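You operate a simulated robot arm through the tools that you are given. There is no shell and no other tool. Be economical: measure what you need, move in short steps, check, and stop when the job is done.

Carry out the task below with a simulated two-armed robot. There is one attempt and no reset: what you move stays moved.

## Task
Hold the drip pan on the top of the brown bench steady with one hand and put the grease brush in it with the other.

It is judged by the outcome, as a careful person would: the job done as asked, and still so three seconds after it is handed in. It fails if anything else is knocked over, pushed out of place, dropped, spilled or broken.

## Robot
Two 7-joint arms with two-finger parallel grippers on one trunk, on a base that drives. Base frame: it is fixed to the floor where the robot stands at the start and does not move with it; the origin is under the middle of the robot, x ahead of it, y to its left, z up; the surface under the hand at the start is at about z = 0.82. Units: m, degrees, N and s.
The left shoulder is at the start at [0.124, 0.171, 1.162], the right one opposite. With the tool pointing down near the work surface each hand reaches from about 0.4 to 0.9 m from the robot's upright axis, wherever it stands, measured 20 degrees to its own side. Places, roughly: drip pan [1.5, 0, 0.75]; grease brush (3x3x9 cm) [0.5, 0.1, 0.9]. Payload 4.4 kg a hand.
The TCP of each hand is the grasp point between the finger pads, 0.023 m short of the fingertips. In the tool frame z runs along the fingers and y along their closing line. Largest opening 0.094 m; finger width 0.038, thickness 0.01; the body of the gripper, 0.054 by 0.096 m, starts 0.039 m behind the TCP.
Orientation is that of the tool frame in the base frame, as [roll, pitch, yaw] about the fixed x, y, z axes, in that order (R = Rz(yaw) Ry(pitch) Rx(roll)). With the fingers straight down and closing along the base's y, the tool's x points along the base's -x, its y along +y and its z along -z.

## Interface
- The arms move only by the tool move_arm. It takes "left_motion", "right_motion" or both (then of equal length, played together; a hand with none holds still); each is text: rows parted by semicolons, each of 7 numbers parted by spaces: the shift along the base's x, y, z in units of 250 mm (1.0 is 250 mm), then the turn, a rotation vector about the base's x, y, z in units of 60 degrees (1.0 is 60 degrees), then the finger opening in m, from 0 to 0.094. In form: dx dy dz ax ay az gripper; .... A call has 1 to 12 rows; each row is the pose to reach, as a shift and turn from the pose commanded when the call began. A call with a number of a shift or a turn outside -1 to 1 is refused whole. Rows are played at 5 a second. More than 0.05 m and 8.6 degrees between two rows, or a gripper value outside its range, and nothing of the call is played. A pose out of reach is approached as far as the arm can. The call stops where the force on the tool passes 40 N (or 10 N more than at its start, if that is more) or the arm is blocked; 0.2 s more then pass. The fingers move at their own pace (about 0.072 m/s each) and stop on an object; they squeeze with about 37 N. The grip force told is the motor's: it shows also when the fingers shut on nothing. Time passes only in rows, and 0.2 s behind the last, so rows that repeat a pose let the fingers close. The reply holds the time, the measured pose of the TCP, the force on the tool along the base axes, the opening and the grip force, in the units named above and with some noise, with the torque about the TCP (base axes, N m) and any sound that the robot's microphone picked up.
- Cameras (640 x 400 px; columns grow to the right, rows downward): "scene" is now at [0.2269, 0.013, 1.2954]; the picture's right is [0.17, -0.99, 0.00], its down [-0.68, -0.12, -0.73] and it looks along [0.71, 0.12, -0.69] (base axes); focal length 285 px, centre (320, 200). "left" rides on the left gripper at [0.086, -0.016, -0.074] in its tool frame; the picture's right is [0.18, 0.98, 0.00], its down [-0.58, 0.11, -0.81] and it looks along [-0.79, 0.15, 0.59] (tool axes); focal length 243 px, centre (320, 200). "right" rides on the right gripper at [0.086, 0.016, -0.074] in its tool frame; the picture's right is [-0.18, 0.98, 0.00], its down [-0.58, -0.11, -0.81] and it looks along [-0.79, -0.15, 0.59] (tool axes); focal length 243 px, centre (320, 200). There is no depth. A picture from a camera that has moved, and an enlarged one, comes with that camera's place and axes in the base frame and with its lens. The place of the scene camera against the robot may be out by one fixed shift of up to 0.012 m in any direction.
- camera(camera): a new picture of that camera. No time passes.
- lift_body(by): slides the trunk up (or, below 0, down) by that many m; the arms and the scene camera ride with it, the base frame stays. It gives what a move gives, with no picture.
- roll_base(legs): drives the robot by 1 to 6 legs, each [ahead, left, turn to the left] in m, m and degrees, along the robot's own axes; the way and the turn of a leg run together, so that a leg with both is an arc; at most 1.5 m and 180 degrees a leg. The arms and the cameras ride along, it lands a little off, and it stops where it bumps. It gives what a move gives.
- pan_tilt(pan, tilt): turns the head with the scene camera to pan (to the left, within 80 degrees either way) and tilt (down, from -29 to 69), counted from straight ahead of the robot. It gives what a move gives.
- enlarge(camera, box): a new picture of the part [left, top, right, bottom] of that camera's present view, enlarged. No time passes.
- sign_off(): hands the job in; it is judged then, once.

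Go step by step. Nothing tells you exact positions but the pictures and the camera data: compare them with the known pose of the tool, close in by small moves and look again before you grip or let go. The budget is 120 turns and 88 pictures, counting those below and the enlarged ones. Unless the task says otherwise, let go and move clear before handing in, and close with one line.

The tools are called after "Call:" as a command line: name --argument value ..., lists and objects as JSON in quotes. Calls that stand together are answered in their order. move_arm: Moves the arms, as the interface text tells. Its arguments: {"type":"object","properties":{"left_motion":{"type":"string"},"right_motion":{"type":"string"}},"required":[]} The other tools are called the same way: lift_body (by) slides the trunk up or down; roll_base (legs) drives the base; pan_tilt (pan, tilt) turns the head that bears the scene camera; camera (camera) takes a picture; enlarge (camera, box) takes an enlarged picture of a part of a camera's view; sign_off () hands the job in.

At the start:

```text
time: 0.0
left_tcp_pos: [0.4429, 0.2647, 1.0911]
left_ee_rot: [-180.0, 0.0, -180.0]
left_wrist_force: [0.1, 0.1, 0.2]
left_ft_torque: [0.02, -0.01, 0.01]
left_grip_width: 0.0943
left_grip_force: 0.1
right_tcp_pos: [0.5132, -0.1321, 1.0512]
right_ee_rot: [-180.0, -0.1, 180.0]
right_wrist_force: [-0.4, -0.3, -1.0]
right_ft_torque: [0.04, 0.04, -0.01]
right_grip_width: 0.0941
right_grip_force: 0.0
trunk travel left (down, up): [-0.175, 0.213]
robot x, y, heading: [0.0005, -0.0015, -0.0]
head pan, tilt: [9.8, 43.5]
```

scene: 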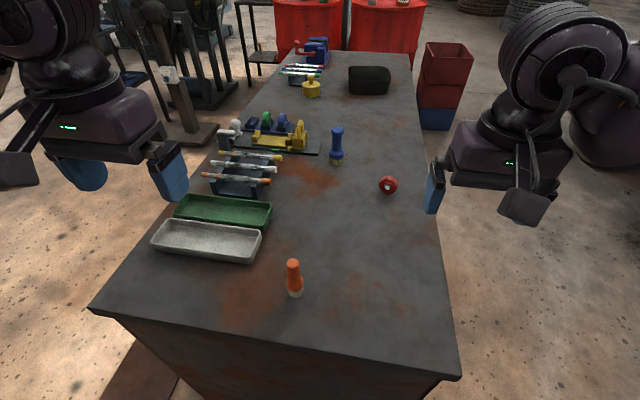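
right: 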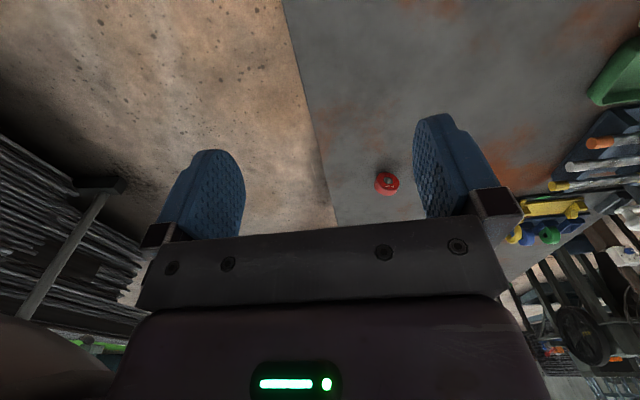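
left: 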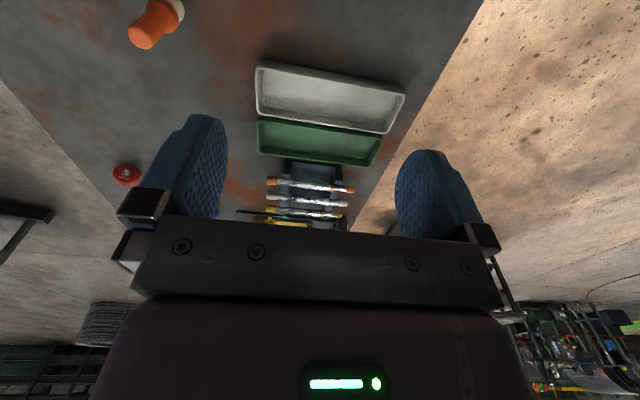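

The orange-handled item near (0.48, 0.10) looks like the grease brush. I'll look closer at it, then look ahead for the brown bench and the drip pan.

Call:
enlarge --camera "scene" --box '[130, 170, 430, 357]'

Call:
pan_tilt --pan 0 --tilt 15

Call:
camera --camera "scene"

```text
2.13 times, centred on (280, 264) of scene
camera zoom: at [0.2269, 0.013, 1.2954], right [0.17, -0.99, 0.0], down [-0.68, -0.12, -0.73], along [0.71, 0.12, -0.69], focal length 608 px, centre (405, 64)
```

zoom: 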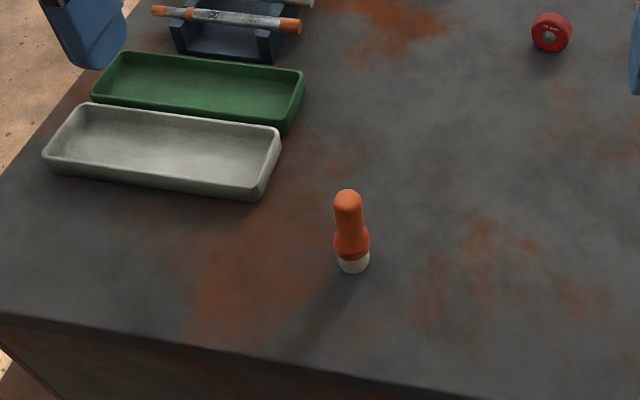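

```text
time: 0.9
left_tcp_pos: [0.4425, 0.2653, 1.0902]
left_ee_rot: [179.9, -0.1, -179.9]
left_wrist_force: [0.2, 0.0, -0.3]
left_ft_torque: [0.02, 0.01, -0.01]
left_grip_width: 0.0939
left_grip_force: 0.0
right_tcp_pos: [0.5133, -0.1318, 1.051]
right_ee_rot: [180.0, 0.0, -180.0]
right_wrist_force: [0.1, 0.5, -0.1]
right_ft_torque: [0.0, -0.03, -0.01]
right_grip_width: 0.0942
right_grip_force: 0.0
trunk travel left (down, up): [-0.175, 0.213]
robot x, y, heading: [-0.0021, 0.0, 0.1]
head pan, tilt: [0.0, 15.0]
```

```text
83 pictures are left
camera scene: at [0.239, -0.001, 1.34], right [0.0, -1.0, 0.0], down [-0.26, 0.0, -0.97], along [0.97, 0.0, -0.26], focal length 285 px, centre (320, 200)
```

scene: 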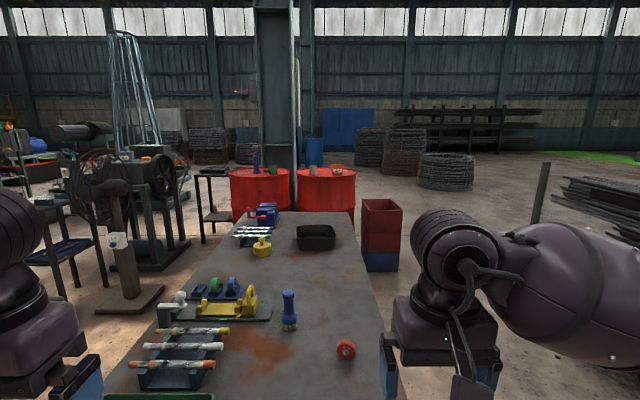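

A dark open box lies at about (1.5, 0.02), matching the drip pan's rough place. I'll zoom to check it.

Call:
enlarge --camera "scene" --box '[220, 190, 400, 302]'

```text
3.56 times, centred on (310, 246) of scene
camera zoom: at [0.239, -0.001, 1.34], right [0.0, -1.0, 0.0], down [-0.26, 0.0, -0.97], along [0.97, 0.0, -0.26], focal length 1014 px, centre (356, 36)
```

zoom: 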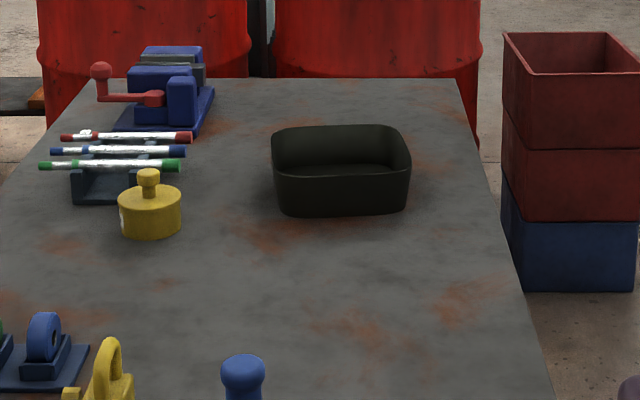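

This long bench carries both the brush at about (0.478, 0.104) and the pan at about (1.45, 0.02). I'll first bring the left hand above the brush.

Call:
move_arm --left_motion "0.036 -0.16 0 0 0 0 0.094; 0.072 -0.32 0 0 0 0 0.094; 0.108 -0.48 0 0 0 0 0.094; 0.144 -0.64 0 0 0 0 0.094; 0.144 -0.64 -0.16 0 0 0 0.094; 0.144 -0.64 -0.32 0 0 0 0.094; 0.144 -0.64 -0.4 0 0 0 0.094"

Call:
camera --camera "left"

Call:
pan_tilt --pan 9.8 --tilt 55

Call:
camera --camera "scene"

```text
time: 2.5
left_tcp_pos: [0.4791, 0.1054, 0.9897]
left_ee_rot: [179.9, 0.0, 180.0]
left_wrist_force: [0.1, -0.3, 0.0]
left_ft_torque: [-0.01, 0.03, 0.01]
left_grip_width: 0.0942
left_grip_force: 0.0
right_tcp_pos: [0.5125, -0.1328, 1.0522]
right_ee_rot: [-180.0, 0.0, 180.0]
right_wrist_force: [0.5, -0.9, -0.3]
right_ft_torque: [-0.02, 0.02, 0.03]
right_grip_width: 0.094
right_grip_force: 0.1
trunk travel left (down, up): [-0.175, 0.213]
robot x, y, heading: [-0.0031, -0.003, -0.0]
head pan, tilt: [0.0, 15.0]
```

```text
81 pictures are left
camera left: at [0.3931, 0.0892, 1.0644], right [-0.18, 0.98, 0.0], down [0.58, 0.11, 0.81], along [0.79, 0.15, -0.59], focal length 243 px, centre (320, 200)
```

left: 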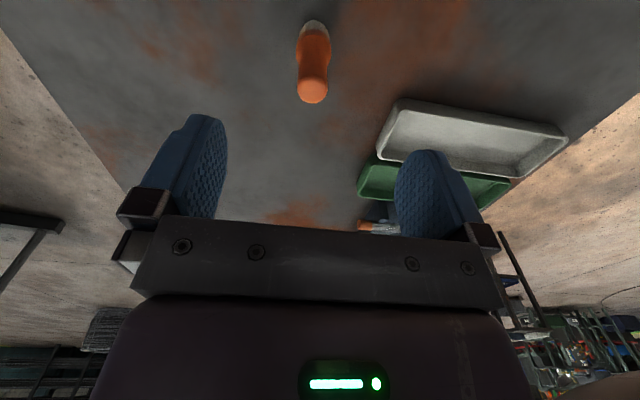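

```text
time: 3.6
left_tcp_pos: [0.4792, 0.1052, 0.9911]
left_ee_rot: [179.9, 0.0, -179.8]
left_wrist_force: [-0.2, -0.7, 0.6]
left_ft_torque: [0.02, 0.04, -0.01]
left_grip_width: 0.0939
left_grip_force: 0.1
right_tcp_pos: [0.5128, -0.1331, 1.0517]
right_ee_rot: [180.0, -0.1, 180.0]
right_wrist_force: [-1.0, -0.4, 0.6]
right_ft_torque: [0.02, 0.03, -0.01]
right_grip_width: 0.0941
right_grip_force: 0.1
trunk travel left (down, up): [-0.175, 0.213]
robot x, y, heading: [0.0011, -0.0021, 0.0]
head pan, tilt: [9.8, 55.0]
```

```text
80 pictures are left
camera scene: at [0.2166, 0.0113, 1.2799], right [0.17, -0.99, 0.0], down [-0.81, -0.14, -0.57], along [0.57, 0.1, -0.82], focal length 285 px, centre (320, 200)
```

scene: 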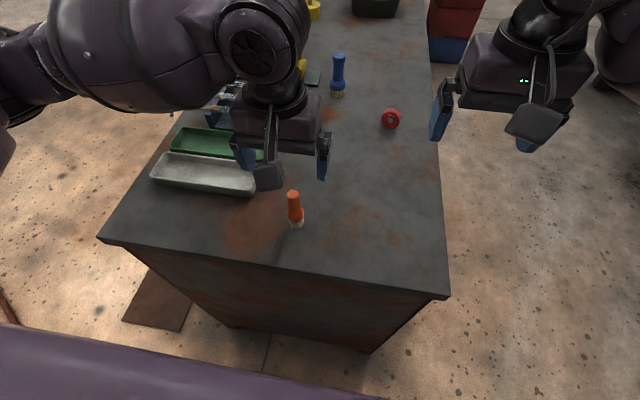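

The brush stands at about (0.475, 0.100), top near z 0.91. I'll lower over it to z≈0.883 and check before closing.

Call:
move_arm --left_motion "-0.016 -0.02 -0.1 0 0 0 0.094; -0.016 -0.02 -0.2 0 0 0 0.094; -0.016 -0.02 -0.3 0 0 0 0.094; -0.016 -0.02 -0.37 0 0 0 0.094; -0.016 -0.02 -0.43 0 0 0 0.094"

Call:
camera --camera "left"

Call:
enlarge --camera "scene" --box '[200, 120, 400, 245]'

```text
time: 4.8
left_tcp_pos: [0.4749, 0.1003, 0.8831]
left_ee_rot: [-180.0, 0.0, -179.9]
left_wrist_force: [-0.5, -0.2, 0.0]
left_ft_torque: [-0.03, 0.02, -0.04]
left_grip_width: 0.0937
left_grip_force: 0.1
right_tcp_pos: [0.5137, -0.1323, 1.0502]
right_ee_rot: [-180.0, 0.0, -180.0]
right_wrist_force: [0.4, -0.1, 0.0]
right_ft_torque: [-0.06, 0.01, 0.01]
right_grip_width: 0.0938
right_grip_force: 0.1
trunk travel left (down, up): [-0.175, 0.213]
robot x, y, heading: [0.0032, -0.0004, -0.2]
head pan, tilt: [9.8, 55.0]
```

```text
79 pictures are left
camera left: at [0.3892, 0.085, 0.9574], right [-0.18, 0.98, 0.0], down [0.58, 0.11, 0.81], along [0.79, 0.15, -0.59], focal length 243 px, centre (320, 200)
```

left: 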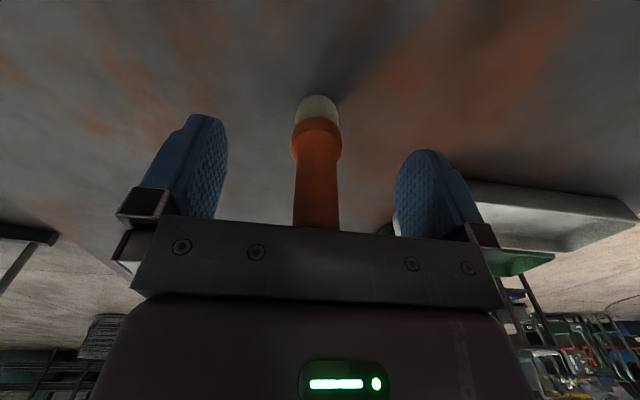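

```text
3.20 times, centred on (300, 182) of scene
camera zoom: at [0.2168, 0.0113, 1.2797], right [0.17, -0.99, 0.0], down [-0.81, -0.14, -0.57], along [0.57, 0.1, -0.82], focal length 913 px, centre (384, 256)
```

zoom: 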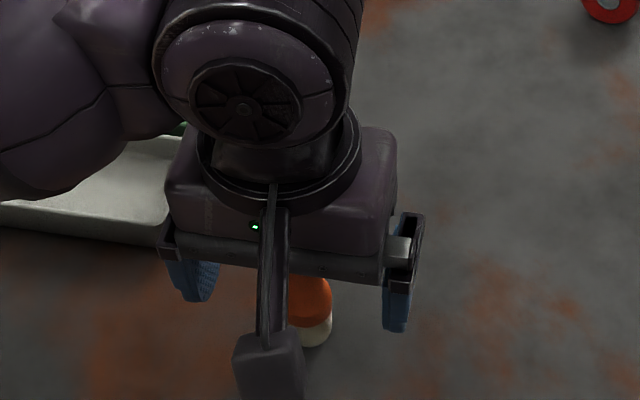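

The handle is centred between the fingers. Closing and lifting.

Call:
move_arm --left_motion "0 0 0 0 0 0 0.05; 0 0 0 0 0 0 0.0; 0 0 0 0 0 0 0.0; 0 0 0 0 0 0 0.0; 0 0 0 0 0 0 0.0"

Call:
move_arm --left_motion "0 0 0.15 0 0 0 0; 0 0 0.3 0 0 0 0; 0 0 0.5 0 0 0 0; 0 0 0.7 0 0 0 0; 0 0 0.8 0 0 0 0" --right_motion "0 0 0.1 0 0 0 0.094; 0 0 0.2 0 0 0 0.094; 0 0 0.3 0 0 0 0.094; 0 0 0.4 0 0 0 0.094; 0 0 0.5 0 0 0 0.094"

Call:
camera --camera "left"

Call:
pan_tilt --pan -45 --tilt 25

Call:
camera --camera "scene"

```text
time: 6.0
left_tcp_pos: [0.475, 0.1008, 0.8837]
left_ee_rot: [-180.0, 0.1, -180.0]
left_wrist_force: [0.6, 0.3, 7.7]
left_ft_torque: [0.06, -0.05, 0.01]
left_grip_width: 0.021
left_grip_force: 36.7
right_tcp_pos: [0.5141, -0.1326, 1.0519]
right_ee_rot: [179.9, 0.0, 180.0]
right_wrist_force: [0.0, -0.7, 0.0]
right_ft_torque: [0.01, 0.01, 0.0]
right_grip_width: 0.0941
right_grip_force: 0.0
trunk travel left (down, up): [-0.175, 0.213]
robot x, y, heading: [0.0018, -0.0021, 0.0]
head pan, tilt: [9.8, 55.0]
```

```text
time: 7.2
left_tcp_pos: [0.4738, 0.1019, 1.0839]
left_ee_rot: [-180.0, 0.0, 179.9]
left_wrist_force: [-1.0, -0.6, -0.9]
left_ft_torque: [-0.03, 0.0, 0.0]
left_grip_width: 0.0201
left_grip_force: 36.9
right_tcp_pos: [0.512, -0.1324, 1.177]
right_ee_rot: [-180.0, 0.0, -180.0]
right_wrist_force: [0.1, -0.2, 0.2]
right_ft_torque: [-0.04, -0.01, 0.02]
right_grip_width: 0.0941
right_grip_force: 0.2
trunk travel left (down, up): [-0.175, 0.213]
robot x, y, heading: [-0.0004, -0.0018, -0.1]
head pan, tilt: [9.8, 55.0]
```

```text
77 pictures are left
camera left: at [0.387, 0.0849, 1.1587], right [-0.18, 0.98, 0.0], down [0.58, 0.11, 0.81], along [0.79, 0.15, -0.59], focal length 243 px, centre (320, 200)
```

left: 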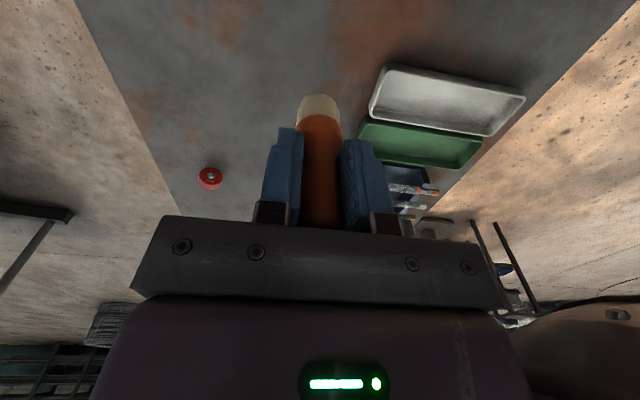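

```text
time: 8.4
left_tcp_pos: [0.4739, 0.1007, 1.0832]
left_ee_rot: [-179.9, 0.0, -180.0]
left_wrist_force: [-0.9, 0.4, 0.3]
left_ft_torque: [-0.04, 0.03, -0.01]
left_grip_width: 0.0197
left_grip_force: 37.1
right_tcp_pos: [0.513, -0.1324, 1.1764]
right_ee_rot: [179.9, -0.1, -179.9]
right_wrist_force: [-0.2, -0.5, -0.6]
right_ft_torque: [0.01, -0.02, -0.04]
right_grip_width: 0.0939
right_grip_force: 0.1
trunk travel left (down, up): [-0.175, 0.213]
robot x, y, heading: [0.0006, 0.0004, -0.0]
head pan, tilt: [-45.0, 25.0]
```

```text
76 pictures are left
camera scene: at [0.2108, -0.0661, 1.3237], right [-0.71, -0.71, 0.0], down [-0.3, 0.3, -0.91], along [0.64, -0.64, -0.42], focal length 285 px, centre (320, 200)
```

scene: 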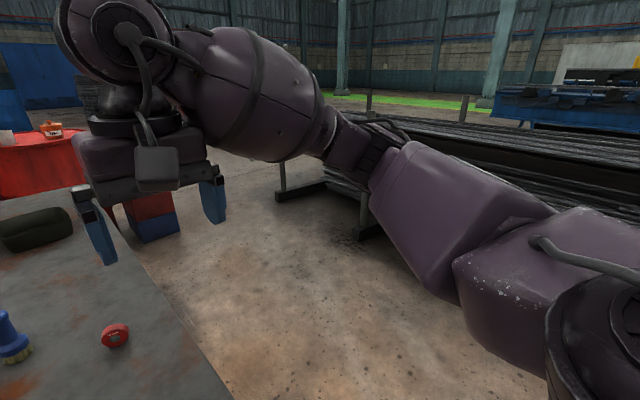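

The brush is held firmly and the aisle to the right of the bench is clear. I'll back up, sidestep, drive along the bench and turn left to face the pan.

Call:
roll_base --legs '[[-0.25, 0, 0], [0, -0.78, 0], [1.69, 0, 0]]'

Call:
roll_base --legs '[[0, 0, 90]]'

Call:
pan_tilt --pan 0 --tilt 40

Call:
camera --camera "scene"

```text
refused: 1.69 is not a number from -1.5 to 1.5
```

```text
time: 12.7
left_tcp_pos: [-0.1002, 0.4748, 1.084]
left_ee_rot: [180.0, 0.0, -90.1]
left_wrist_force: [-0.4, 0.8, 0.3]
left_ft_torque: [-0.02, 0.02, 0.02]
left_grip_width: 0.0198
left_grip_force: 36.7
right_tcp_pos: [0.1336, 0.5116, 1.1773]
right_ee_rot: [180.0, 0.1, -90.0]
right_wrist_force: [0.4, 0.6, 0.1]
right_ft_torque: [0.01, -0.01, 0.0]
right_grip_width: 0.0941
right_grip_force: 0.1
trunk travel left (down, up): [-0.175, 0.213]
robot x, y, heading: [0.0024, 0.0007, 89.7]
head pan, tilt: [-45.0, 25.0]
```

```text
time: 13.8
left_tcp_pos: [-0.1001, 0.4753, 1.083]
left_ee_rot: [-180.0, 0.0, -90.0]
left_wrist_force: [0.1, -0.1, -0.6]
left_ft_torque: [0.02, 0.0, 0.0]
left_grip_width: 0.0199
left_grip_force: 37.0
right_tcp_pos: [0.1336, 0.512, 1.1753]
right_ee_rot: [179.9, 0.1, -90.1]
right_wrist_force: [1.0, -0.7, -0.4]
right_ft_torque: [-0.01, -0.02, 0.02]
right_grip_width: 0.0939
right_grip_force: 0.0
trunk travel left (down, up): [-0.175, 0.213]
robot x, y, heading: [-0.0007, 0.0009, 90.1]
head pan, tilt: [0.0, 40.0]
```

```text
75 pictures are left
camera scene: at [-0.0069, 0.2368, 1.3005], right [1.0, 0.0, 0.0], down [0.0, -0.64, -0.77], along [0.0, 0.77, -0.64], focal length 285 px, centre (320, 200)
```

scene: 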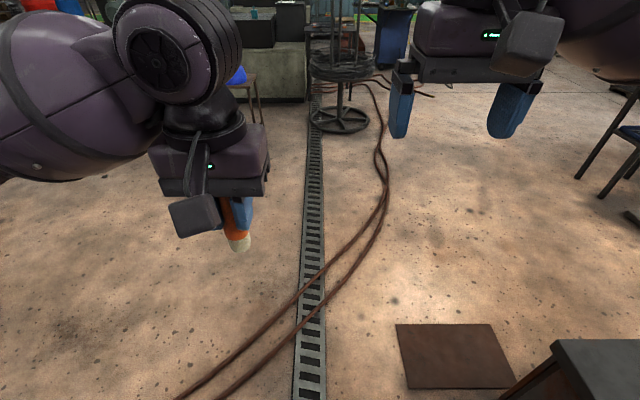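

The first drive was refused (a leg was too long), so only the turn was done, in place and without contact. I'll now go around keeping the heading toward +y: left, back, then right along the bench.

Call:
roll_base --legs '[[0, 0.2, 0], [-0.75, 0, 0], [0, -1.4, 0]]'

Call:
camera --camera "scene"

```text
time: 31.8
left_tcp_pos: [1.0944, -0.2715, 1.0831]
left_ee_rot: [-179.9, 0.0, -89.9]
left_wrist_force: [-0.4, -0.4, -0.8]
left_ft_torque: [-0.04, -0.01, 0.02]
left_grip_width: 0.0198
left_grip_force: 36.9
right_tcp_pos: [1.3297, -0.2332, 1.1766]
right_ee_rot: [-179.9, -0.1, -90.0]
right_wrist_force: [0.4, 0.4, 0.1]
right_ft_torque: [-0.01, -0.03, -0.01]
right_grip_width: 0.0941
right_grip_force: 0.0
trunk travel left (down, up): [-0.175, 0.213]
robot x, y, heading: [1.1975, -0.7483, 90.2]
head pan, tilt: [0.0, 40.0]
```

```text
74 pictures are left
camera scene: at [1.189, -0.5092, 1.3005], right [1.0, 0.0, 0.0], down [0.0, -0.64, -0.77], along [0.0, 0.77, -0.64], focal length 285 px, centre (320, 200)
```

scene: 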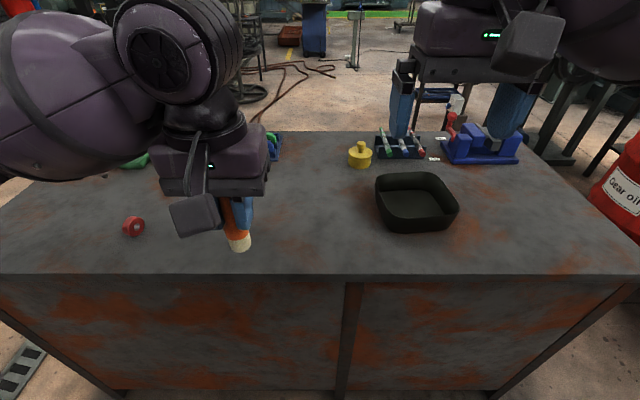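

The pan is at about (1.425, 0.03), with ~5 cm walls. I'll drive in to face it squarely.

Call:
roll_base --legs '[[0, -0.2, 0], [0.13, 0, 0]]'

Call:
pan_tilt --pan 0 --tilt 50

Call:
camera --camera "scene"

Call:
camera --camera "right"

```text
time: 35.1
left_tcp_pos: [1.295, -0.1422, 1.0831]
left_ee_rot: [-180.0, 0.0, -89.7]
left_wrist_force: [0.6, 0.4, -0.1]
left_ft_torque: [-0.05, -0.03, 0.03]
left_grip_width: 0.0198
left_grip_force: 37.0
right_tcp_pos: [1.5287, -0.1023, 1.1759]
right_ee_rot: [-180.0, 0.0, -89.8]
right_wrist_force: [-0.5, -0.4, 0.3]
right_ft_torque: [-0.01, 0.01, 0.01]
right_grip_width: 0.0941
right_grip_force: 0.0
trunk travel left (down, up): [-0.175, 0.213]
robot x, y, heading: [1.3967, -0.6151, 90.2]
head pan, tilt: [0.0, 40.0]
```

```text
time: 35.8
left_tcp_pos: [1.2956, -0.1425, 1.0825]
left_ee_rot: [-179.9, -0.1, -89.8]
left_wrist_force: [0.5, -0.4, -0.2]
left_ft_torque: [0.03, -0.02, 0.01]
left_grip_width: 0.0196
left_grip_force: 37.2
right_tcp_pos: [1.5286, -0.1025, 1.1765]
right_ee_rot: [179.9, -0.1, -89.9]
right_wrist_force: [0.8, -0.7, 0.2]
right_ft_torque: [0.02, 0.02, 0.01]
right_grip_width: 0.094
right_grip_force: 0.0
trunk travel left (down, up): [-0.175, 0.213]
robot x, y, heading: [1.3984, -0.6176, 90.3]
head pan, tilt: [0.0, 50.0]
```

```text
73 pictures are left
camera scene: at [1.3895, -0.3872, 1.2864], right [1.0, 0.0, 0.0], down [0.0, -0.77, -0.64], along [0.0, 0.64, -0.77], focal length 285 px, centre (320, 200)
```

scene: 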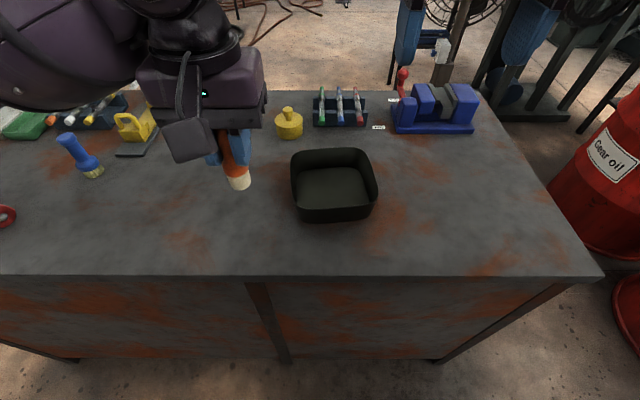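

```text
72 pictures are left
camera right: at [1.5134, -0.1906, 1.2515], right [-0.98, 0.18, 0.0], down [0.11, 0.58, 0.81], along [0.15, 0.79, -0.59], focal length 243 px, centre (320, 200)
```

right: 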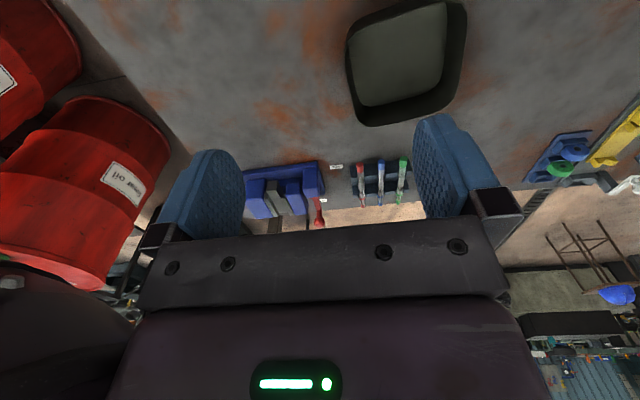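

Call:
enlarge --camera "scene" --box '[254, 130, 414, 230]'

```text
4.00 times, centred on (334, 180) of scene
camera zoom: at [1.3895, -0.3872, 1.2864], right [1.0, 0.0, 0.0], down [0.0, -0.77, -0.64], along [0.0, 0.64, -0.77], focal length 1141 px, centre (264, 280)
```

zoom: 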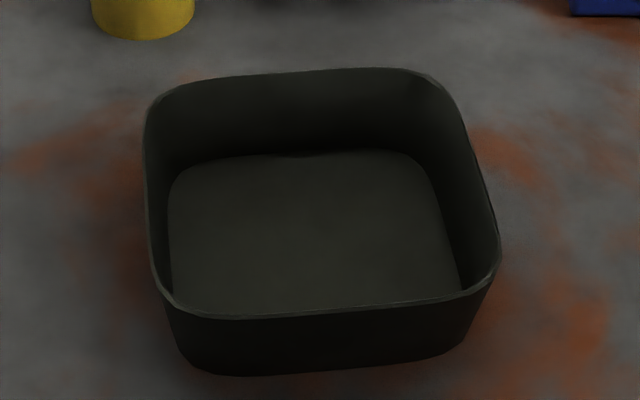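

The pan's rim is at z≈0.875, its right wall at x≈1.497 (y≈0.02), turned about 5°. I'll bring the right hand above that wall, aligned with it.

Call:
move_arm --right_motion "-0.026 0.1 -0.13 0 0 0.02 0.06; -0.052 0.2 -0.26 0 0 0.04 0.06; -0.078 0.3 -0.39 0 0 0.06 0.06; -0.104 0.4 -0.52 0 0 0.08 0.06; -0.13 0.49 -0.65 0 0 0.08 0.06; -0.13 0.49 -0.78 0 0 0.08 0.06; -0.13 0.49 -0.9 0 0 0.08 0.06; -0.13 0.49 -0.96 0 0 0.08 0.06"

Call:
camera --camera "right"

Call:
enlarge --camera "scene" --box '[254, 110, 446, 230]'

```text
time: 37.6
left_tcp_pos: [1.2949, -0.1415, 1.0835]
left_ee_rot: [-180.0, 0.0, -89.8]
left_wrist_force: [0.7, 0.5, 0.2]
left_ft_torque: [-0.01, -0.01, -0.01]
left_grip_width: 0.0198
left_grip_force: 37.0
right_tcp_pos: [1.4961, 0.0194, 0.9373]
right_ee_rot: [180.0, 0.0, -85.0]
right_wrist_force: [-0.5, -1.1, -0.8]
right_ft_torque: [0.03, 0.04, 0.01]
right_grip_width: 0.0602
right_grip_force: 0.0
trunk travel left (down, up): [-0.175, 0.213]
robot x, y, heading: [1.3978, -0.616, 90.3]
head pan, tilt: [0.0, 50.0]
```

```text
70 pictures are left
camera right: at [1.4885, -0.0696, 1.0115], right [-1.0, 0.1, 0.0], down [0.06, 0.59, 0.81], along [0.08, 0.8, -0.59], focal length 243 px, centre (320, 200)
```

right: 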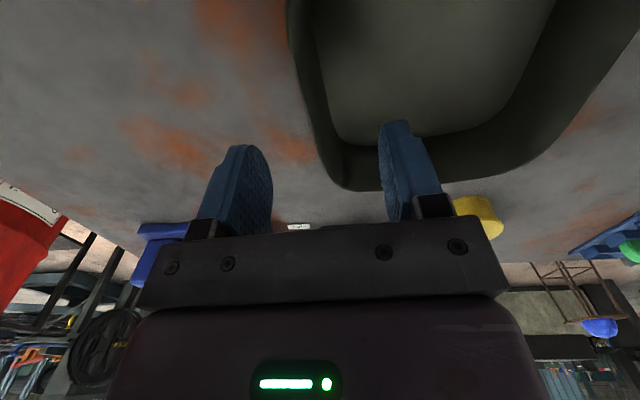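

```text
3.33 times, centred on (350, 170) of scene
camera zoom: at [1.3896, -0.387, 1.2863], right [1.0, 0.0, 0.0], down [0.0, -0.77, -0.64], along [0.0, 0.64, -0.77], focal length 951 px, centre (220, 300)
```

zoom: 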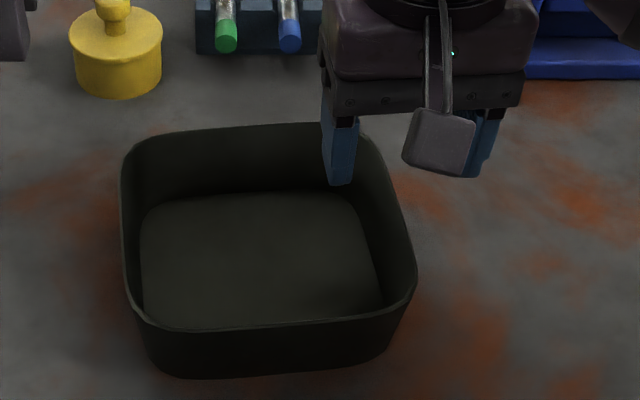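

The wall is at x≈1.501 here, slanting slightly more. I'll adjust and descend to straddle it.

Call:
move_arm --right_motion "0.02 0 0 0 0 0.05 0.06; 0.02 0 -0.1 0 0 0.05 0.06; 0.02 0 -0.2 0 0 0.05 0.06; 0.02 0 -0.28 0 0 0.05 0.06"

Call:
camera --camera "right"

Call:
enlarge --camera "scene" --box '[254, 110, 446, 230]'

```text
time: 38.6
left_tcp_pos: [1.2953, -0.1413, 1.0841]
left_ee_rot: [-180.0, 0.0, -89.8]
left_wrist_force: [0.5, 0.1, -0.2]
left_ft_torque: [0.02, -0.02, -0.04]
left_grip_width: 0.0199
left_grip_force: 37.2
right_tcp_pos: [1.502, 0.0194, 0.8652]
right_ee_rot: [179.9, -0.1, -82.0]
right_wrist_force: [-0.3, 0.0, -0.2]
right_ft_torque: [0.02, -0.02, -0.03]
right_grip_width: 0.0602
right_grip_force: 0.1
trunk travel left (down, up): [-0.175, 0.213]
robot x, y, heading: [1.3967, -0.6146, 90.1]
head pan, tilt: [0.0, 50.0]
```

```text
68 pictures are left
camera right: at [1.498, -0.0692, 0.9409], right [-1.0, 0.05, 0.0], down [0.03, 0.59, 0.81], along [0.04, 0.81, -0.59], focal length 243 px, centre (320, 200)
```

right: 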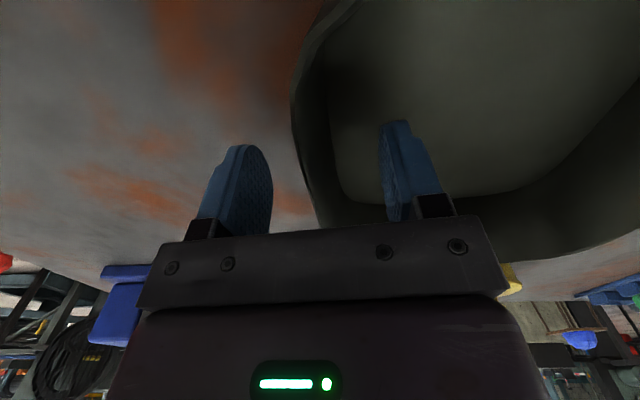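

```text
3.33 times, centred on (350, 170) of scene
camera zoom: at [1.3895, -0.3867, 1.2862], right [1.0, 0.0, 0.0], down [0.0, -0.77, -0.64], along [0.0, 0.64, -0.77], focal length 951 px, centre (220, 300)
```

zoom: 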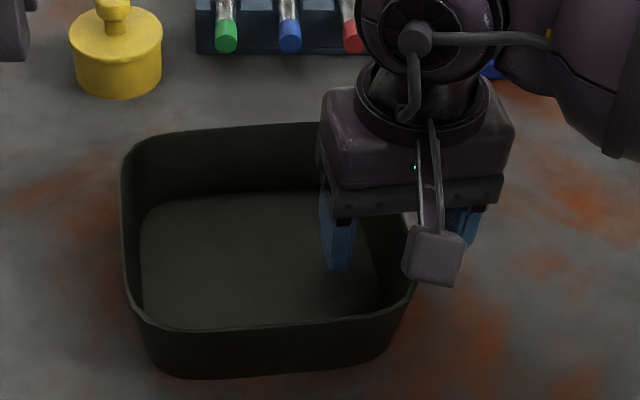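

The fingers straddle the wall, which is ~4 mm to the right of centre. A small correction, then close gently.

Call:
move_arm --right_motion "0.018 0 0 0 0 -0.03 0.06; 0.018 0 0 0 0 -0.03 0.04; 0.018 0 0 0 0 -0.03 0.025; 0.018 0 0 0 0 -0.03 0.015; 0.018 0 0 0 0 -0.03 0.0; 0.018 0 0 0 0 -0.03 0.0; 0.018 0 0 0 0 -0.03 0.0"

Call:
enlarge --camera "scene" --box '[174, 80, 446, 250]'

Call:
camera --camera "left"

```text
time: 40.2
left_tcp_pos: [1.2959, -0.1419, 1.0831]
left_ee_rot: [-180.0, 0.0, -89.8]
left_wrist_force: [0.0, 0.7, -0.1]
left_ft_torque: [0.0, 0.0, 0.02]
left_grip_width: 0.0199
left_grip_force: 37.1
right_tcp_pos: [1.5042, 0.0198, 0.8675]
right_ee_rot: [179.8, 0.1, -83.8]
right_wrist_force: [0.4, -0.2, 6.7]
right_ft_torque: [-0.47, 1.24, -0.01]
right_grip_width: 0.0062
right_grip_force: 37.0
trunk travel left (down, up): [-0.175, 0.213]
robot x, y, heading: [1.3978, -0.6162, 90.4]
head pan, tilt: [0.0, 50.0]
```

```text
2.35 times, centred on (310, 165) of scene
camera zoom: at [1.3895, -0.3875, 1.2865], right [1.0, 0.0, 0.0], down [0.0, -0.77, -0.64], along [0.0, 0.64, -0.77], focal length 671 px, centre (344, 282)
```

zoom: 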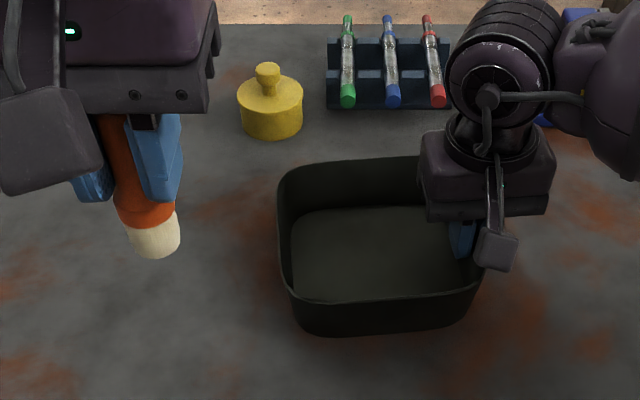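

```text
65 pictures are left
camera left: at [1.3118, -0.2286, 1.158], right [-0.98, -0.19, 0.0], down [-0.11, 0.58, 0.81], along [-0.15, 0.79, -0.59], focal length 243 px, centre (320, 200)
```

left: 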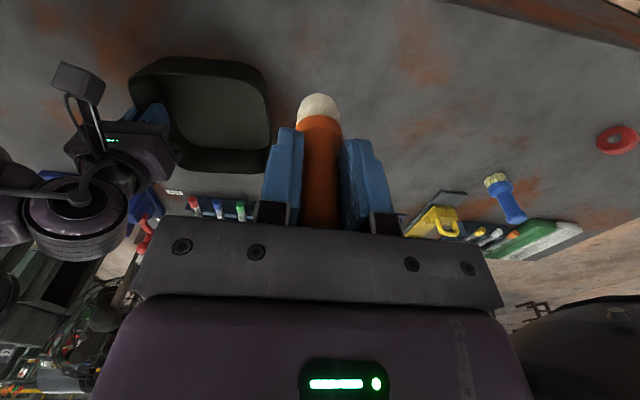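

The right hand grips the pan's wall firmly. Now I move the brush over the pan and lower part-way.

Call:
move_arm --left_motion "0.089 0.152 0 0 0 0 0; 0.178 0.304 0 0 0 0 0; 0.267 0.456 0 0 0 0 0; 0.356 0.608 0 0 0 0 0; 0.356 0.608 -0.15 0 0 0 0; 0.356 0.608 -0.3 0 0 0 0; 0.356 0.608 -0.45 0 0 0 0"

Call:
enlarge --camera "scene" --box '[174, 80, 446, 250]'

Call:
camera --camera "left"

```text
time: 41.8
left_tcp_pos: [1.3853, 0.0101, 0.9703]
left_ee_rot: [179.9, 0.1, -89.8]
left_wrist_force: [-0.5, 1.3, -0.2]
left_ft_torque: [0.03, 0.03, -0.02]
left_grip_width: 0.0196
left_grip_force: 37.3
right_tcp_pos: [1.5067, 0.0192, 0.8674]
right_ee_rot: [-180.0, 0.1, -83.9]
right_wrist_force: [0.7, 0.5, 4.6]
right_ft_torque: [-0.11, 1.04, -0.08]
right_grip_width: 0.0067
right_grip_force: 37.0
trunk travel left (down, up): [-0.175, 0.213]
robot x, y, heading: [1.3963, -0.6165, 90.0]
head pan, tilt: [0.0, 50.0]
```

```text
2.35 times, centred on (310, 165) of scene
camera zoom: at [1.3898, -0.3873, 1.2863], right [1.0, 0.0, 0.0], down [0.0, -0.77, -0.64], along [0.0, 0.64, -0.77], focal length 671 px, centre (344, 282)
```

zoom: 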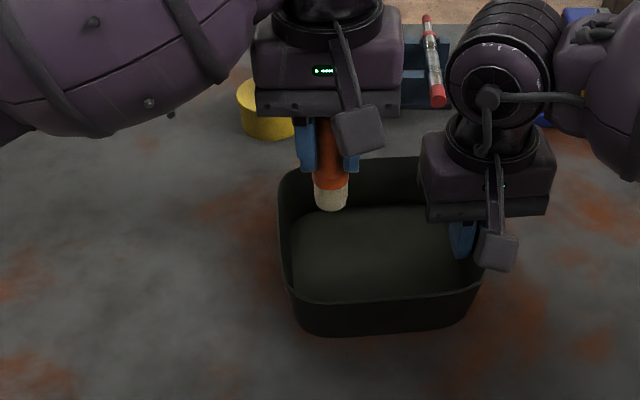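

```text
63 pictures are left
camera left: at [1.4021, -0.0757, 1.045], right [-0.98, -0.19, 0.0], down [-0.11, 0.58, 0.81], along [-0.15, 0.79, -0.59], focal length 243 px, centre (320, 200)
```

left: 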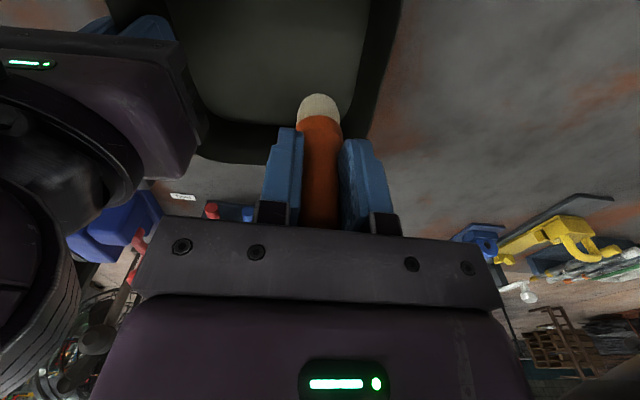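

The brush is over the pan's inside with clear space to the right hand. Lowering gradually until it touches the pan's floor.

Call:
move_arm --left_motion "0 0 -0.1 0 0 0 0; 0 0 -0.2 0 0 0 0; 0 0 -0.26 0 0 0 0; 0 0 -0.29 0 0 0 0; 0 0 -0.305 0 0 0 0; 0 0 -0.315 0 0 0 0"

Call:
enlarge --camera "scene" --box '[174, 80, 446, 250]'

Call:
camera --camera "left"

```text
time: 43.2
left_tcp_pos: [1.3846, 0.0085, 0.8912]
left_ee_rot: [180.0, 0.0, -89.7]
left_wrist_force: [-0.3, 0.2, 0.0]
left_ft_torque: [0.02, 0.01, -0.04]
left_grip_width: 0.02
left_grip_force: 37.2
right_tcp_pos: [1.506, 0.0189, 0.867]
right_ee_rot: [-180.0, 0.1, -83.8]
right_wrist_force: [3.6, 1.6, 6.0]
right_ft_torque: [-0.07, 1.15, -0.09]
right_grip_width: 0.0065
right_grip_force: 36.8
trunk travel left (down, up): [-0.175, 0.213]
robot x, y, heading: [1.3987, -0.6192, 90.3]
head pan, tilt: [0.0, 50.0]
```

```text
2.35 times, centred on (310, 165) of scene
camera zoom: at [1.3899, -0.3874, 1.2864], right [1.0, 0.0, 0.0], down [0.0, -0.77, -0.64], along [0.0, 0.64, -0.77], focal length 671 px, centre (344, 282)
```

zoom: 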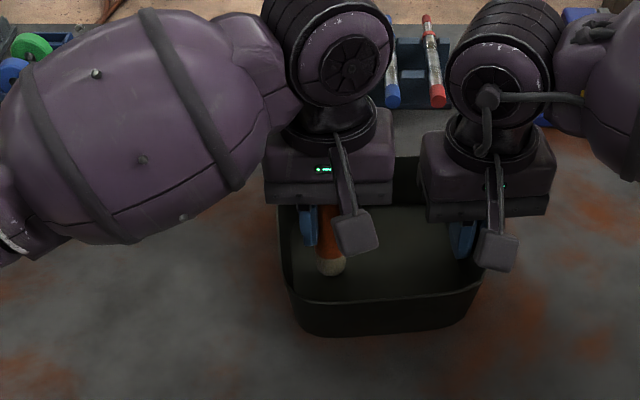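

```text
61 pictures are left
camera left: at [1.4011, -0.077, 0.9666], right [-0.98, -0.19, 0.0], down [-0.11, 0.58, 0.81], along [-0.15, 0.79, -0.59], focal length 243 px, centre (320, 200)
```

left: 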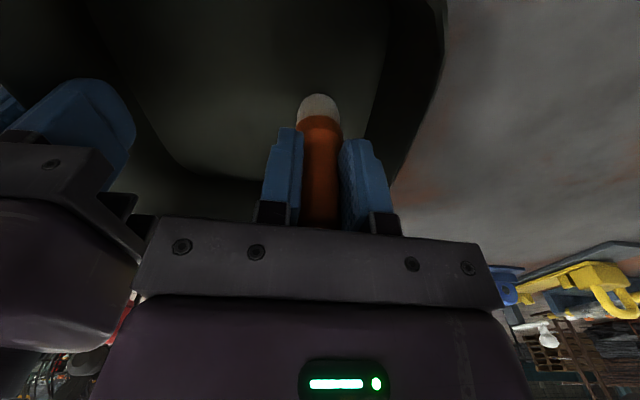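

No contact yet; continuing down in 1–2 mm steps.

Call:
move_arm --left_motion "0 0 -0.006 0 0 0 0; 0 0 -0.012 0 0 0 0; 0 0 -0.016 0 0 0 0; 0 0 -0.016 0 0 0 0"

```text
time: 44.2
left_tcp_pos: [1.3843, 0.0098, 0.8897]
left_ee_rot: [180.0, 0.2, -89.9]
left_wrist_force: [0.8, -2.1, 13.3]
left_ft_torque: [-0.12, -0.09, 0.01]
left_grip_width: 0.0195
left_grip_force: 36.7
right_tcp_pos: [1.506, 0.0192, 0.8672]
right_ee_rot: [179.9, 0.1, -83.9]
right_wrist_force: [1.6, 3.8, 3.0]
right_ft_torque: [-0.28, 1.15, -0.33]
right_grip_width: 0.0065
right_grip_force: 36.9
trunk travel left (down, up): [-0.175, 0.213]
robot x, y, heading: [1.399, -0.6166, 89.9]
head pan, tilt: [0.0, 50.0]
```

The brush is touching the pan floor. I'll ease the load and open the left fingers a limited amount so as not to touch the wall.

Call:
move_arm --left_motion "0 0 0.01 0 0 0 0; 0 0 0.01 0 0 0 0.022; 0 0 0.01 0 0 0 0.03; 0 0 0.01 0 0 0 0.042; 0 0 0.01 0 0 0 0.048; 0 0 0.01 0 0 0 0.048"

Call:
camera --camera "left"

```text
time: 45.6
left_tcp_pos: [1.3844, 0.0102, 0.8913]
left_ee_rot: [-180.0, 0.0, -89.8]
left_wrist_force: [-0.6, -0.2, 0.5]
left_ft_torque: [-0.02, 0.03, 0.04]
left_grip_width: 0.0478
left_grip_force: 0.0
right_tcp_pos: [1.5057, 0.019, 0.8675]
right_ee_rot: [179.9, -0.1, -83.8]
right_wrist_force: [2.8, -0.1, 7.1]
right_ft_torque: [-0.07, 1.16, -0.12]
right_grip_width: 0.0067
right_grip_force: 36.3
trunk travel left (down, up): [-0.175, 0.213]
robot x, y, heading: [1.3959, -0.617, 90.1]
head pan, tilt: [0.0, 50.0]
```

```text
60 pictures are left
camera left: at [1.401, -0.0766, 0.9655], right [-0.98, -0.19, 0.0], down [-0.11, 0.58, 0.81], along [-0.15, 0.79, -0.59], focal length 243 px, centre (320, 200)
```

left: 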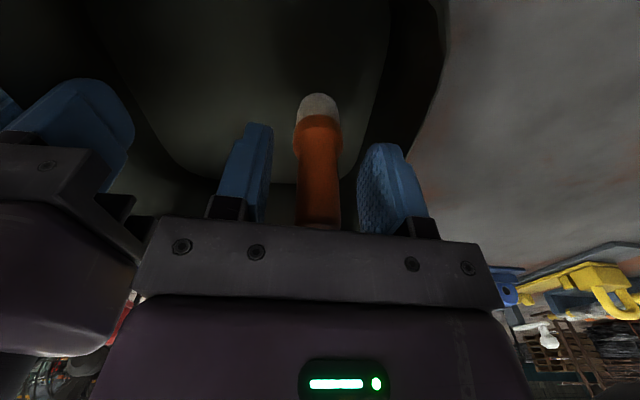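

The brush stands free in the pan. I lift the left hand straight up and back to its side while the right hand keeps hold.

Call:
move_arm --left_motion "0 0 0.08 0 0 0 0.048; 0 0 0.2 0 0 0 0.048; 0 0 0.36 0 0 0 0.048; 0 0 0.52 0 0 0 0.048; 0 0 0.7 0 0 0 0.048; -0.1 -0.12 0.76 0 0 0 0.048; -0.2 -0.24 0.76 0 0 0 0.048; -0.3 -0.36 0.76 0 0 0 0.048; -0.36 -0.5 0.76 0 0 0 0.048"

Call:
enlarge --camera "scene" --box '[174, 80, 446, 250]'

```text
time: 47.6
left_tcp_pos: [1.2931, -0.1167, 1.0799]
left_ee_rot: [-180.0, 0.1, -89.7]
left_wrist_force: [-0.2, 0.4, -0.7]
left_ft_torque: [0.02, 0.02, 0.01]
left_grip_width: 0.0478
left_grip_force: 0.1
right_tcp_pos: [1.5055, 0.0184, 0.867]
right_ee_rot: [-180.0, 0.1, -83.8]
right_wrist_force: [1.5, 0.2, 6.0]
right_ft_torque: [-0.18, 1.27, -0.1]
right_grip_width: 0.0066
right_grip_force: 37.0
trunk travel left (down, up): [-0.175, 0.213]
robot x, y, heading: [1.3955, -0.6168, 90.4]
head pan, tilt: [0.0, 50.0]
```

```text
2.35 times, centred on (310, 165) of scene
camera zoom: at [1.3894, -0.3878, 1.2865], right [1.0, 0.0, 0.0], down [0.0, -0.77, -0.64], along [0.0, 0.64, -0.77], focal length 671 px, centre (344, 282)
```

zoom: 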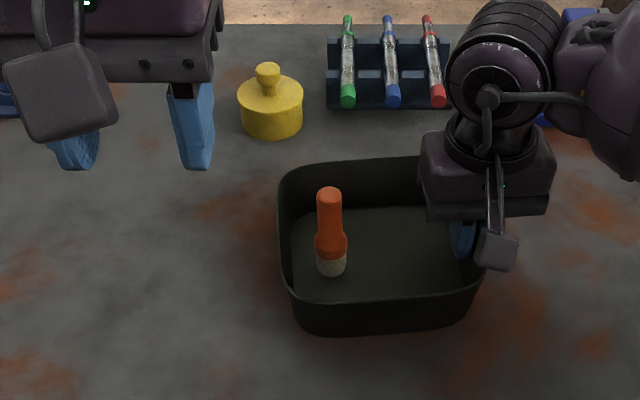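

The brush stands in the pan and the left hand is clear. Now I release the wall gently and lift the right hand straight up.

Call:
move_arm --right_motion "0 0 0 0 0 0 0.008; 0 0 0 0 0 0 0.012; 0 0 0 0 0 0 0.02; 0 0 0 0 0 0 0.035; 0 0 0 0 0 0 0.045; 0 0 0 0 0 0 0.045"

Call:
enlarge --camera "scene" --box '[174, 80, 446, 250]'

Call:
camera --camera "right"

```text
time: 49.0
left_tcp_pos: [1.2937, -0.1147, 1.0794]
left_ee_rot: [179.9, 0.0, -89.8]
left_wrist_force: [0.0, -0.8, -0.7]
left_ft_torque: [0.03, 0.02, 0.0]
left_grip_width: 0.0479
left_grip_force: 0.0
right_tcp_pos: [1.5056, 0.0183, 0.8658]
right_ee_rot: [180.0, 0.0, -83.7]
right_wrist_force: [0.2, -0.2, 0.6]
right_ft_torque: [0.0, 0.02, 0.01]
right_grip_width: 0.045
right_grip_force: 0.0
trunk travel left (down, up): [-0.175, 0.213]
robot x, y, heading: [1.3934, -0.6165, 90.2]
head pan, tilt: [0.0, 50.0]
```

```text
2.35 times, centred on (310, 165) of scene
camera zoom: at [1.3895, -0.3871, 1.2863], right [1.0, 0.0, 0.0], down [0.0, -0.77, -0.64], along [0.0, 0.64, -0.77], focal length 671 px, centre (344, 282)
```

zoom: 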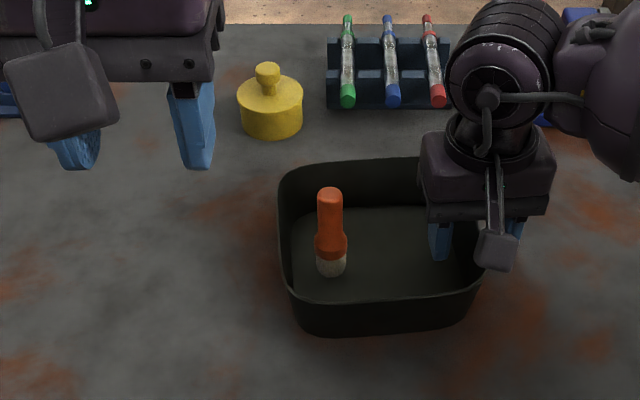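

```text
57 pictures are left
camera right: at [1.4997, -0.0692, 0.9414], right [-1.0, 0.08, 0.0], down [0.05, 0.59, 0.81], along [0.06, 0.8, -0.59], focal length 243 px, centre (320, 200)
```

right: 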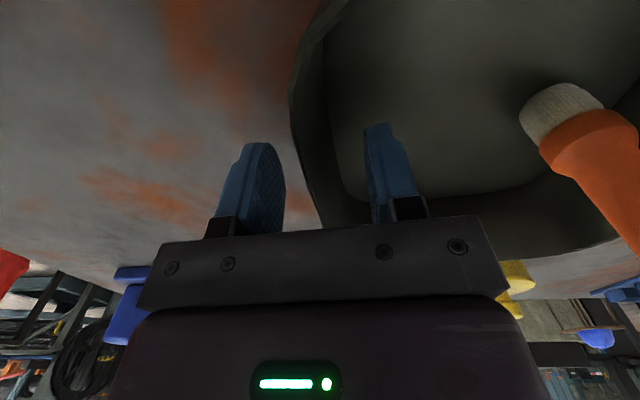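

The wall is free of both fingers and nothing has shifted. Lifting the right hand away.

Call:
move_arm --right_motion "0 0 0.1 0 0 0 0.045; 0 0 0.25 0 0 0 0.045; 0 0 0.42 0 0 0 0.045; 0 0 0.6 0 0 0 0.045; 0 0 0.8 0 0 0 0.045; 0.05 -0.15 0.85 0 0 0 0.045; 0.1 -0.3 0.85 0 0 0 0.045; 0.1 -0.45 0.85 0 0 0 0.045"

Call:
camera --camera "scene"

```text
time: 50.8
left_tcp_pos: [1.2931, -0.1152, 1.0799]
left_ee_rot: [-180.0, -0.1, -89.8]
left_wrist_force: [0.6, -0.4, -0.4]
left_ft_torque: [0.02, -0.03, 0.0]
left_grip_width: 0.0481
left_grip_force: 0.0
right_tcp_pos: [1.5313, -0.0935, 1.0782]
right_ee_rot: [180.0, 0.0, -83.7]
right_wrist_force: [-0.5, -0.3, -0.5]
right_ft_torque: [0.03, 0.01, 0.01]
right_grip_width: 0.0449
right_grip_force: 0.0
trunk travel left (down, up): [-0.175, 0.213]
robot x, y, heading: [1.3976, -0.6148, 89.8]
head pan, tilt: [0.0, 50.0]
```

```text
56 pictures are left
camera scene: at [1.3895, -0.3875, 1.2865], right [1.0, 0.0, 0.0], down [0.0, -0.77, -0.64], along [0.0, 0.64, -0.77], focal length 285 px, centre (320, 200)
```

scene: 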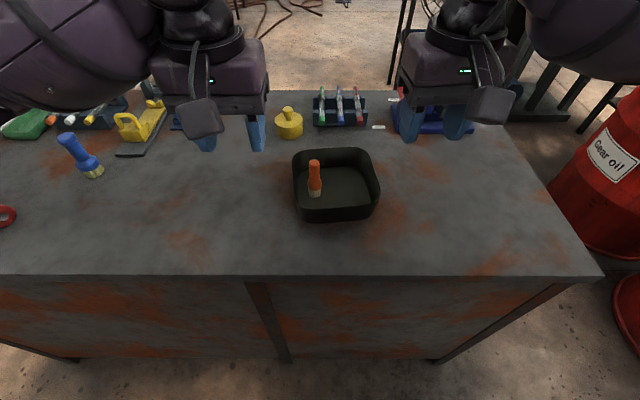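

The brush stands in the pan, both hands are clear, and everything else is in place, so I'm handing in.

Call:
sign_off

```text
The job is handed in.
```

The grease brush is standing upright in the drip pan: the right hand held the pan's wall while the left set the brush down, and both hands then let go and moved clear without disturbing anything I could see.
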